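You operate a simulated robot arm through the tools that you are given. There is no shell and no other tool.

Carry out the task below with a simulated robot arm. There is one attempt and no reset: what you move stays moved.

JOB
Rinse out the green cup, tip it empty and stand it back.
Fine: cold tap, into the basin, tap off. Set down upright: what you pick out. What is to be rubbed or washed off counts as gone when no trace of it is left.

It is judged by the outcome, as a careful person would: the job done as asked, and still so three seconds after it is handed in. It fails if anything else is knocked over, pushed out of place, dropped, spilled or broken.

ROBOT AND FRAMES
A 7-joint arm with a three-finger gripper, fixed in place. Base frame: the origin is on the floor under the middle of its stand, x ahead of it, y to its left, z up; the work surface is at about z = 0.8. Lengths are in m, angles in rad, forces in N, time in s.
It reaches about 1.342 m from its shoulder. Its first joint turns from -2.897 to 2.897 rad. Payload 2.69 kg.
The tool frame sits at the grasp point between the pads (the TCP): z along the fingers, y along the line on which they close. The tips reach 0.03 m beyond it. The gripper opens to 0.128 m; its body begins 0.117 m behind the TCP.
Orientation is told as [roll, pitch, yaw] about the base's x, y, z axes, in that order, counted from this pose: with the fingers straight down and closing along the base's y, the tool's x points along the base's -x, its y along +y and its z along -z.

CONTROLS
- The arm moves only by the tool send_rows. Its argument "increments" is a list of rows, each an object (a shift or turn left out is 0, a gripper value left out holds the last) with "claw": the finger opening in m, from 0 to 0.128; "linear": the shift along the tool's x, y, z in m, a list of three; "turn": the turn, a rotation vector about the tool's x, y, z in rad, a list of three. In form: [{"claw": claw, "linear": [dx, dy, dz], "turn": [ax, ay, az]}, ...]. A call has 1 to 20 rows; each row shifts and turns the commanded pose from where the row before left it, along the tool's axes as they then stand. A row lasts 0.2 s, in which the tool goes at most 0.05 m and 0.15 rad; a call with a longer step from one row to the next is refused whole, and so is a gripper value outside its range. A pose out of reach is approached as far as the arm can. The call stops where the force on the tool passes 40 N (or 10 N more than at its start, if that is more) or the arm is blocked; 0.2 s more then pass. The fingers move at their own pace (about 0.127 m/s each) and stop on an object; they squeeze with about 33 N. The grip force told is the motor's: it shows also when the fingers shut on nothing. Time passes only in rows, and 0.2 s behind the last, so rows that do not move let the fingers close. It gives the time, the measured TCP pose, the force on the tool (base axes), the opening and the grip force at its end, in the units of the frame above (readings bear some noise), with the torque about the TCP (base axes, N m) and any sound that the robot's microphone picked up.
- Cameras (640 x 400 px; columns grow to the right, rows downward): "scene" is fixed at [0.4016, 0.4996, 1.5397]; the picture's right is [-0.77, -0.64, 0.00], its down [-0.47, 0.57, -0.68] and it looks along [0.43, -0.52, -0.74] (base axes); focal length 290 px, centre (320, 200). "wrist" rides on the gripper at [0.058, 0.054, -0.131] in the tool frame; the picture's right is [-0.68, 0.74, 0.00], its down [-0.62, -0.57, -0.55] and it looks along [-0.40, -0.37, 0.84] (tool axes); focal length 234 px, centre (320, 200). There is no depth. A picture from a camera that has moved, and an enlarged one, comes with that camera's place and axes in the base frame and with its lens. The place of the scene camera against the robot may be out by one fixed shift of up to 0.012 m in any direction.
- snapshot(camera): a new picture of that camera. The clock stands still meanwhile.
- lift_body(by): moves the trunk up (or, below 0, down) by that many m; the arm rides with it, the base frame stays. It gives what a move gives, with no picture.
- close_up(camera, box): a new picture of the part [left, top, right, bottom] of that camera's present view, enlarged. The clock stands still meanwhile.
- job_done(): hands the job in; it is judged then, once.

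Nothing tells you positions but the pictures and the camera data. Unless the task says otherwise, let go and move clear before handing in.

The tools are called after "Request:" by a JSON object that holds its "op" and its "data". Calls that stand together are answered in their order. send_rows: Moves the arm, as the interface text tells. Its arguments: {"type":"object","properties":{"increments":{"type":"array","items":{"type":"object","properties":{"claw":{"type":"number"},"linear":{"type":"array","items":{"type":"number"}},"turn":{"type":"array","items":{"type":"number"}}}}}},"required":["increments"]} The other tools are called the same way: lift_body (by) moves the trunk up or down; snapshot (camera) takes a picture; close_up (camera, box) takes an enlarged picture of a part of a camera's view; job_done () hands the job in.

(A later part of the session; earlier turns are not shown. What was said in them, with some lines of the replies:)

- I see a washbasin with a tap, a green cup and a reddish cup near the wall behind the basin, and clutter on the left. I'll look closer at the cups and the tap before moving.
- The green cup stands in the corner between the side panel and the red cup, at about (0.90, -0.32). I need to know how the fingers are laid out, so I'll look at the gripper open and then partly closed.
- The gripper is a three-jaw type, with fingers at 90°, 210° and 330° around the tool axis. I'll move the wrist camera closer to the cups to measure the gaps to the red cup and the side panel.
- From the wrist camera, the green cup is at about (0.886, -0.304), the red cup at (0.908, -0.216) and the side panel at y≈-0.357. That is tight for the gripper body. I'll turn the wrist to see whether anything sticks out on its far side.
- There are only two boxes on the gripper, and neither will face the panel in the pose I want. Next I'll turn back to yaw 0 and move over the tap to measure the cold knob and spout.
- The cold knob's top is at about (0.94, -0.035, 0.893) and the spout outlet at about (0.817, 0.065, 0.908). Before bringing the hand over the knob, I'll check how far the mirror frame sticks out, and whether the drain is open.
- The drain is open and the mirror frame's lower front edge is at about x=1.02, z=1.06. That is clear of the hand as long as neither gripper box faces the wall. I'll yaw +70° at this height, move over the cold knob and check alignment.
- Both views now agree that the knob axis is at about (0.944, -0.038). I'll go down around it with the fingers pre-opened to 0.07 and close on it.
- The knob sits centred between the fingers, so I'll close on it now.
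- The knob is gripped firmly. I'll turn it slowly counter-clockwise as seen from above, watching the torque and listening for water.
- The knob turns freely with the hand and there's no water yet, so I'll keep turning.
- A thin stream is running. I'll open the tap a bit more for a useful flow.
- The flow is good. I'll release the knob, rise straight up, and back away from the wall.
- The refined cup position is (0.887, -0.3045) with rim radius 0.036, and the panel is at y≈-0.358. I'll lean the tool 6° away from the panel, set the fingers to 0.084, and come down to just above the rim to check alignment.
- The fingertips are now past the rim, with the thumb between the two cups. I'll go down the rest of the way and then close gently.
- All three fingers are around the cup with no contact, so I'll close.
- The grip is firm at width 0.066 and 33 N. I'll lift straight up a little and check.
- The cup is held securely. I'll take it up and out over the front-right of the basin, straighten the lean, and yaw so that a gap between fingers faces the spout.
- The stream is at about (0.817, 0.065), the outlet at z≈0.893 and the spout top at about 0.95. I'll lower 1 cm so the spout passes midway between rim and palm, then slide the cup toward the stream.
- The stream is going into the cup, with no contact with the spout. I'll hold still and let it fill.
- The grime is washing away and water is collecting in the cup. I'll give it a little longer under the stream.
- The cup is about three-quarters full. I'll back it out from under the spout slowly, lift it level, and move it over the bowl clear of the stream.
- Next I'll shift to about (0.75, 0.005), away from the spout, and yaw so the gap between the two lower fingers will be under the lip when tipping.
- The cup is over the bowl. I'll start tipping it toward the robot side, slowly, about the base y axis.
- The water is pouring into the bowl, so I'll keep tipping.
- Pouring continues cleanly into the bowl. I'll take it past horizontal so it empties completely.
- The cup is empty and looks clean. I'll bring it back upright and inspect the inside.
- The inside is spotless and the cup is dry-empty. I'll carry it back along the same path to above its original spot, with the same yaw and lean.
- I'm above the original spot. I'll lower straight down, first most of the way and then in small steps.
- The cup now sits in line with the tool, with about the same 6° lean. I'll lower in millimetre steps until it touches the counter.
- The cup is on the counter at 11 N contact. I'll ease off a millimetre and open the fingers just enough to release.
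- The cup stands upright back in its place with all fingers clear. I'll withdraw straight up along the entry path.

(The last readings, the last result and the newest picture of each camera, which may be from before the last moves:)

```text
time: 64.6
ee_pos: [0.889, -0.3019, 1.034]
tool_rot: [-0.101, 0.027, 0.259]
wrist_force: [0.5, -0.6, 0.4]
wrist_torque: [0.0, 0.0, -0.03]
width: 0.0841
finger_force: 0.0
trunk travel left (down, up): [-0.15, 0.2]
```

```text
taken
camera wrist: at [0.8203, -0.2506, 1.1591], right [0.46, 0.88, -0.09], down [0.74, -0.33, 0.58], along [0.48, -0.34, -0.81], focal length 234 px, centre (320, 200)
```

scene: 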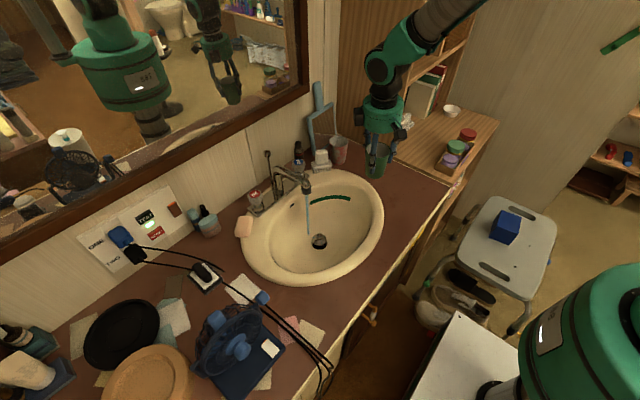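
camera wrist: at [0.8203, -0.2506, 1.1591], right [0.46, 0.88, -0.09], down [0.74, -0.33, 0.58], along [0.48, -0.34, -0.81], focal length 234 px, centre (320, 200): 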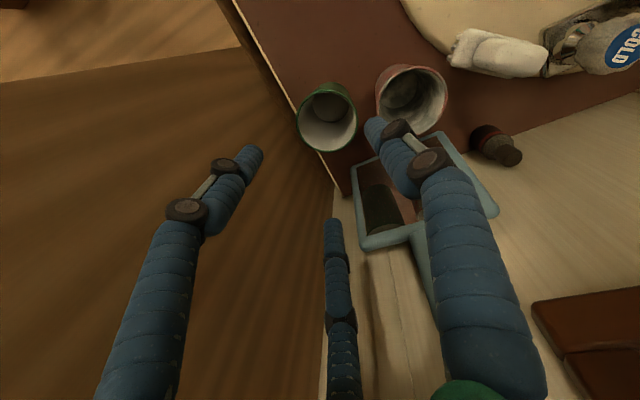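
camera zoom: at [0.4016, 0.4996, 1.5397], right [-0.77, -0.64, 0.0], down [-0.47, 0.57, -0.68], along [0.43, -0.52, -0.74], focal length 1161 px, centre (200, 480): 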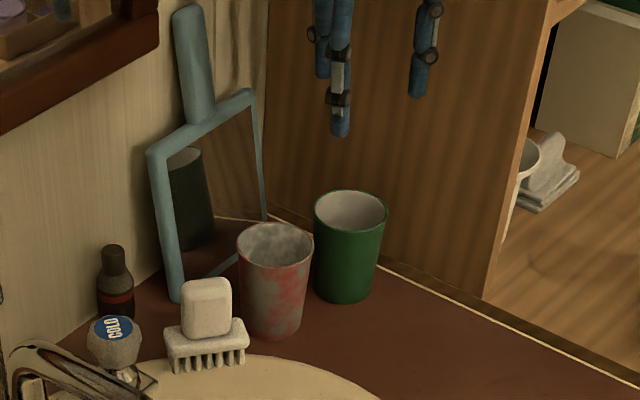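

The green cup is back exactly where it stood, clean, empty and upright. Next is turning off the tap, so I'll move over to the knob, straighten the lean and yaw to the angle where I left it.

Request:
{"op": "send_rows", "data": {"increments": [{"linear": [-0.0004, 0.0338, -0.0071]}, {"linear": [-0.0004, 0.0338, -0.0071]}, {"linear": [-0.0004, 0.0338, -0.0071]}, {"claw": 0.07, "turn": [-0.1012, -0.0269, 0]}, {"linear": [-0.01025, 0.0387, 0]}, {"linear": [-0.01025, 0.0387, 0]}, {"linear": [-0.01025, 0.0387, 0]}, {"linear": [-0.01025, 0.0387, 0]}]}}

Request:
{"op": "send_rows", "data": {"increments": [{"turn": [0, 0, -0.14646]}, {"turn": [0, 0, -0.14646]}, {"turn": [0, 0, -0.14646]}, {"turn": [0, 0, -0.14646]}, {"turn": [0, 0, -0.14646]}, {"turn": [0, 0, -0.14646]}, {"turn": [0, 0, -0.14646]}, {"turn": [0, 0, -0.14646]}, {"turn": [0, 0, -0.14646]}, {"turn": [0, 0, -0.14646]}, {"turn": [0, 0, -0.14646]}, {"turn": [0, 0, -0.14646]}, {"turn": [0, 0, -0.14646]}, {}]}}

Request:
{"op": "snapshot", "data": {"camera": "scene"}}

```text
time: 66.4
ee_pos: [0.8619, -0.0423, 1.0445]
tool_rot: [0.002, 0.001, 0.259]
wrist_force: [-0.8, -0.1, 0.8]
wrist_torque: [0.03, 0.0, 0.02]
width: 0.0701
finger_force: 0.1
trunk travel left (down, up): [-0.15, 0.2]
```

```text
time: 69.4
ee_pos: [0.8641, -0.0407, 1.0438]
tool_rot: [0.001, -0.002, 2.164]
wrist_force: [0.3, 0.0, 0.3]
wrist_torque: [0.0, -0.01, 0.01]
width: 0.0701
finger_force: 0.1
trunk travel left (down, up): [-0.15, 0.2]
```

```text
taken
```

scene: 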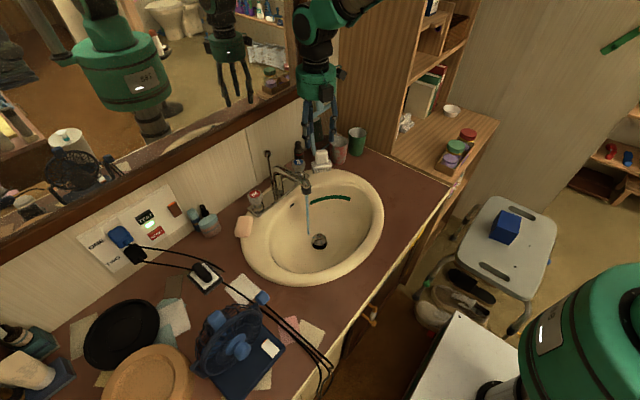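

Request:
{"op": "send_rows", "data": {"increments": [{"linear": [0.0216, -0.03425, 0]}, {"linear": [0.0216, -0.03425, 0]}, {"linear": [0, 0, 0.032]}, {"linear": [0, 0, 0.032]}, {"linear": [0, 0, 0.032]}, {"linear": [0, 0, 0.032]}, {"linear": [0, 0, 0.02]}, {"linear": [0, 0, 0.012]}, {}]}}

Request:
{"op": "close_up", "data": {"camera": "wrist", "box": [200, 80, 440, 280]}}

```text
time: 71.4
ee_pos: [0.9444, -0.0384, 0.8835]
tool_rot: [0.002, -0.002, 2.164]
wrist_force: [-0.4, 0.2, -0.4]
wrist_torque: [0.0, 0.0, 0.02]
width: 0.0701
finger_force: 0.1
trunk travel left (down, up): [-0.15, 0.2]
```

```text
2.00 times, centred on (320, 180) of wrist
camera zoom: at [0.9339, -0.1166, 1.0142], right [-0.99, 0.15, 0.0], down [0.13, 0.83, 0.55], along [0.08, 0.54, -0.84], focal length 468 px, centre (320, 240)
```

zoom: 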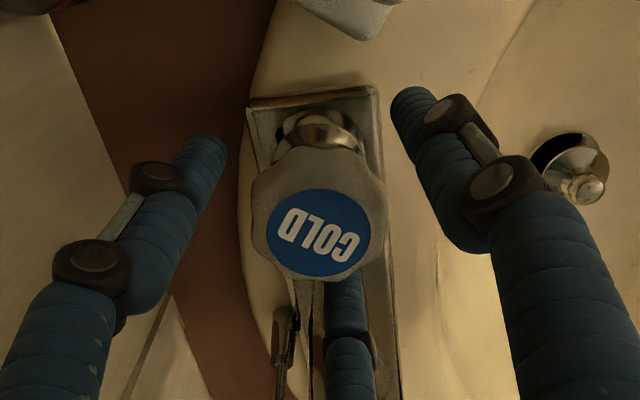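

Centred on the knob again, so I'll grip and turn it clockwise by the same amount I opened it.

Request:
{"op": "send_rows", "data": {"increments": [{"claw": 0.03}, {"claw": 0.03}, {"claw": 0.03}, {}]}}

Request:
{"op": "send_rows", "data": {"increments": [{"turn": [0, 0, 0.1]}, {"turn": [0, 0, 0.1]}, {"turn": [0, 0, 0.1]}, {"turn": [0, 0, 0.1]}, {"turn": [0, 0, 0.1]}, {"turn": [0, 0, 0.1]}, {"turn": [0, 0, 0.1]}]}}

Request:
{"op": "close_up", "data": {"camera": "scene", "box": [230, 110, 390, 290]}}

```text
time: 72.4
ee_pos: [0.9458, -0.038, 0.8844]
tool_rot: [0.002, -0.003, 2.162]
wrist_force: [4.3, 3.7, 0.8]
wrist_torque: [0.14, -0.19, 0.0]
width: 0.0449
finger_force: 45.3
trunk travel left (down, up): [-0.15, 0.2]
```

```text
time: 74.0
ee_pos: [0.9444, -0.0379, 0.8843]
tool_rot: [0.001, -0.002, 1.461]
wrist_force: [15.6, -6.7, -5.7]
wrist_torque: [-0.1, -0.75, -0.02]
width: 0.0448
finger_force: 45.1
trunk travel left (down, up): [-0.15, 0.2]
```

```text
2.22 times, centred on (310, 200) of scene
camera zoom: at [0.4016, 0.4996, 1.5397], right [-0.77, -0.64, 0.0], down [-0.47, 0.57, -0.68], along [0.43, -0.52, -0.74], focal length 645 px, centre (342, 200)
```

zoom: 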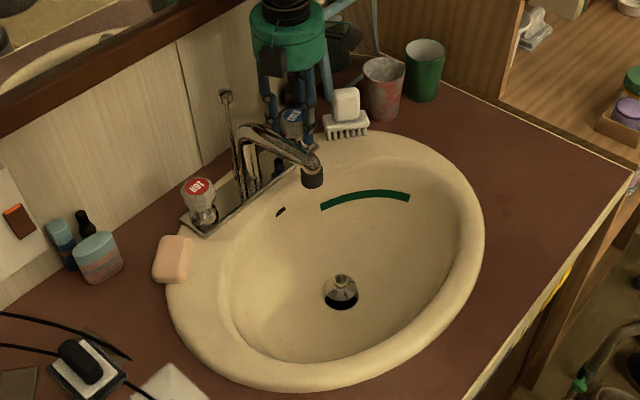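

The stream has stopped. I'll turn the last bit back to the original closed position.

Request:
{"op": "send_rows", "data": {"increments": [{"turn": [0, 0, 0.08]}, {"turn": [0, 0, 0.08]}, {"turn": [0, 0, 0.08]}, {}]}}

Request:
{"op": "close_up", "data": {"camera": "wrist", "box": [200, 80, 440, 280]}}

Request:
{"op": "close_up", "data": {"camera": "scene", "box": [270, 150, 350, 260]}}

```text
time: 75.0
ee_pos: [0.9453, -0.0378, 0.8832]
tool_rot: [0.0, 0.001, 1.221]
wrist_force: [16.1, -11.1, -3.6]
wrist_torque: [-0.33, -0.43, -0.02]
width: 0.0451
finger_force: 45.1
trunk travel left (down, up): [-0.15, 0.2]
```

```text
2.00 times, centred on (320, 180) of wrist
camera zoom: at [0.8757, -0.0742, 1.0147], right [-0.46, 0.89, 0.0], down [0.74, 0.39, 0.55], along [0.48, 0.25, -0.84], focal length 468 px, centre (320, 240)
```

zoom: 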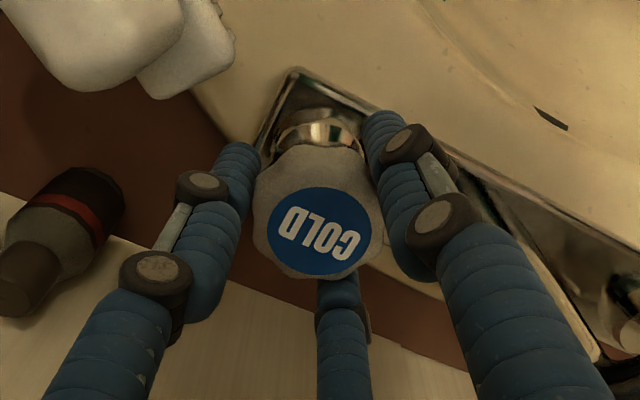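

```text
3.64 times, centred on (310, 205) of scene
camera zoom: at [0.4016, 0.4996, 1.5397], right [-0.77, -0.64, 0.0], down [-0.47, 0.57, -0.68], along [0.43, -0.52, -0.74], focal length 1056 px, centre (356, 182)
```

zoom: 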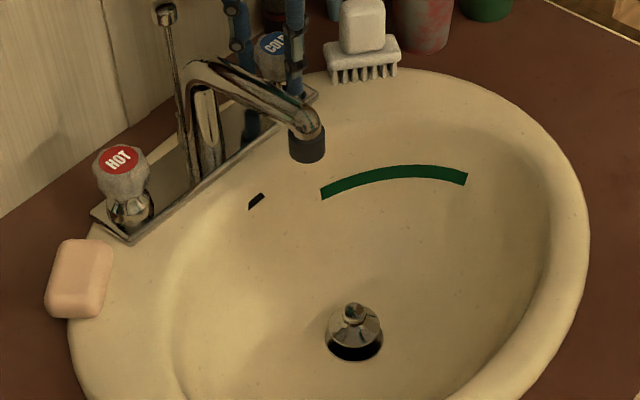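

The tap is back at its original closed position and no water is flowing. I'll release, rise and move the arm clear.

Request:
{"op": "send_rows", "data": {"increments": [{"claw": 0.07}, {}, {}, {"linear": [0, 0, -0.02]}, {"linear": [0, 0, -0.035]}, {"linear": [0, 0, -0.035]}, {"linear": [0, 0, -0.035]}, {"linear": [0, 0, -0.045]}, {"linear": [0.0128, 0.0352, -0.01]}, {"linear": [0.0128, 0.0352, -0.01]}, {"linear": [0.0128, 0.0352, -0.01]}, {"linear": [0.0128, 0.0352, -0.01]}, {"linear": [0.0128, 0.0352, -0.01]}, {"linear": [0.0128, 0.0352, -0.01]}, {}]}}

Request:
{"op": "snapshot", "data": {"camera": "scene"}}

Request:
{"op": "close_up", "data": {"camera": "scene", "box": [230, 100, 390, 290]}}

Request:
{"op": "snapshot", "data": {"camera": "wrist"}}

```text
time: 78.2
ee_pos: [0.72, -0.0414, 1.1141]
tool_rot: [0.003, -0.001, 1.224]
wrist_force: [-1.2, 0.3, 0.1]
wrist_torque: [0.03, -0.05, 0.0]
width: 0.0697
finger_force: 0.1
trunk travel left (down, up): [-0.15, 0.2]
```

```text
taken
```

scene: 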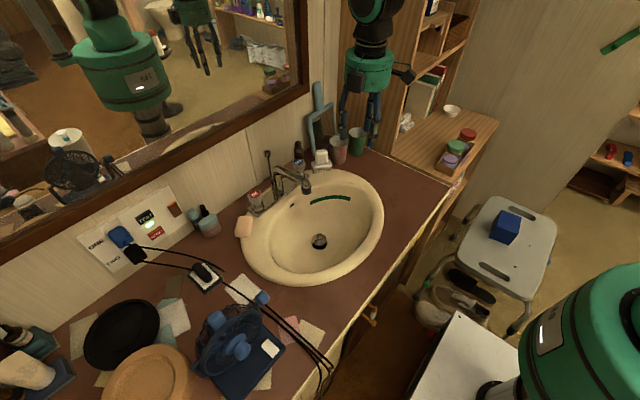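

```text
2.11 times, centred on (310, 195) of scene
camera zoom: at [0.4016, 0.4996, 1.5397], right [-0.77, -0.64, 0.0], down [-0.47, 0.57, -0.68], along [0.43, -0.52, -0.74], focal length 611 px, centre (341, 210)
```

zoom: 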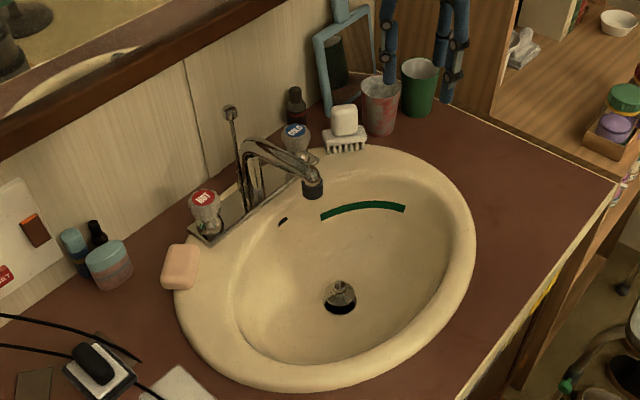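

```text
taken
camera wrist: at [0.6502, -0.0774, 1.2452], right [-0.46, 0.89, 0.0], down [0.74, 0.39, 0.55], along [0.49, 0.25, -0.84], focal length 234 px, centre (320, 200)
```

wrist: 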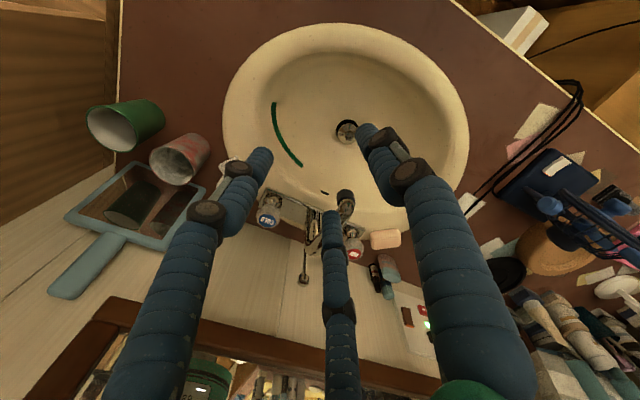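

The green cup is back in its corner, clean, empty and upright. The tap is off, nothing else has moved, and the arm is clear, so I'm handing the job in.

Request:
{"op": "job_done", "data": {}}

```text
The job is handed in.
```

I rinsed the green cup under the cold tap, tipped it empty into the basin, and stood it back upright in its original place. The grime looked fully gone in the close-ups, inside and out.

The cold tap is off, with its knob back at its original angle and no water running. Nothing else was knocked, moved or spilled, and I let go of everything and moved the arm clear before handing in.

The green curved mark on the basin was there at the start; I left it alone because the job was only the cup.
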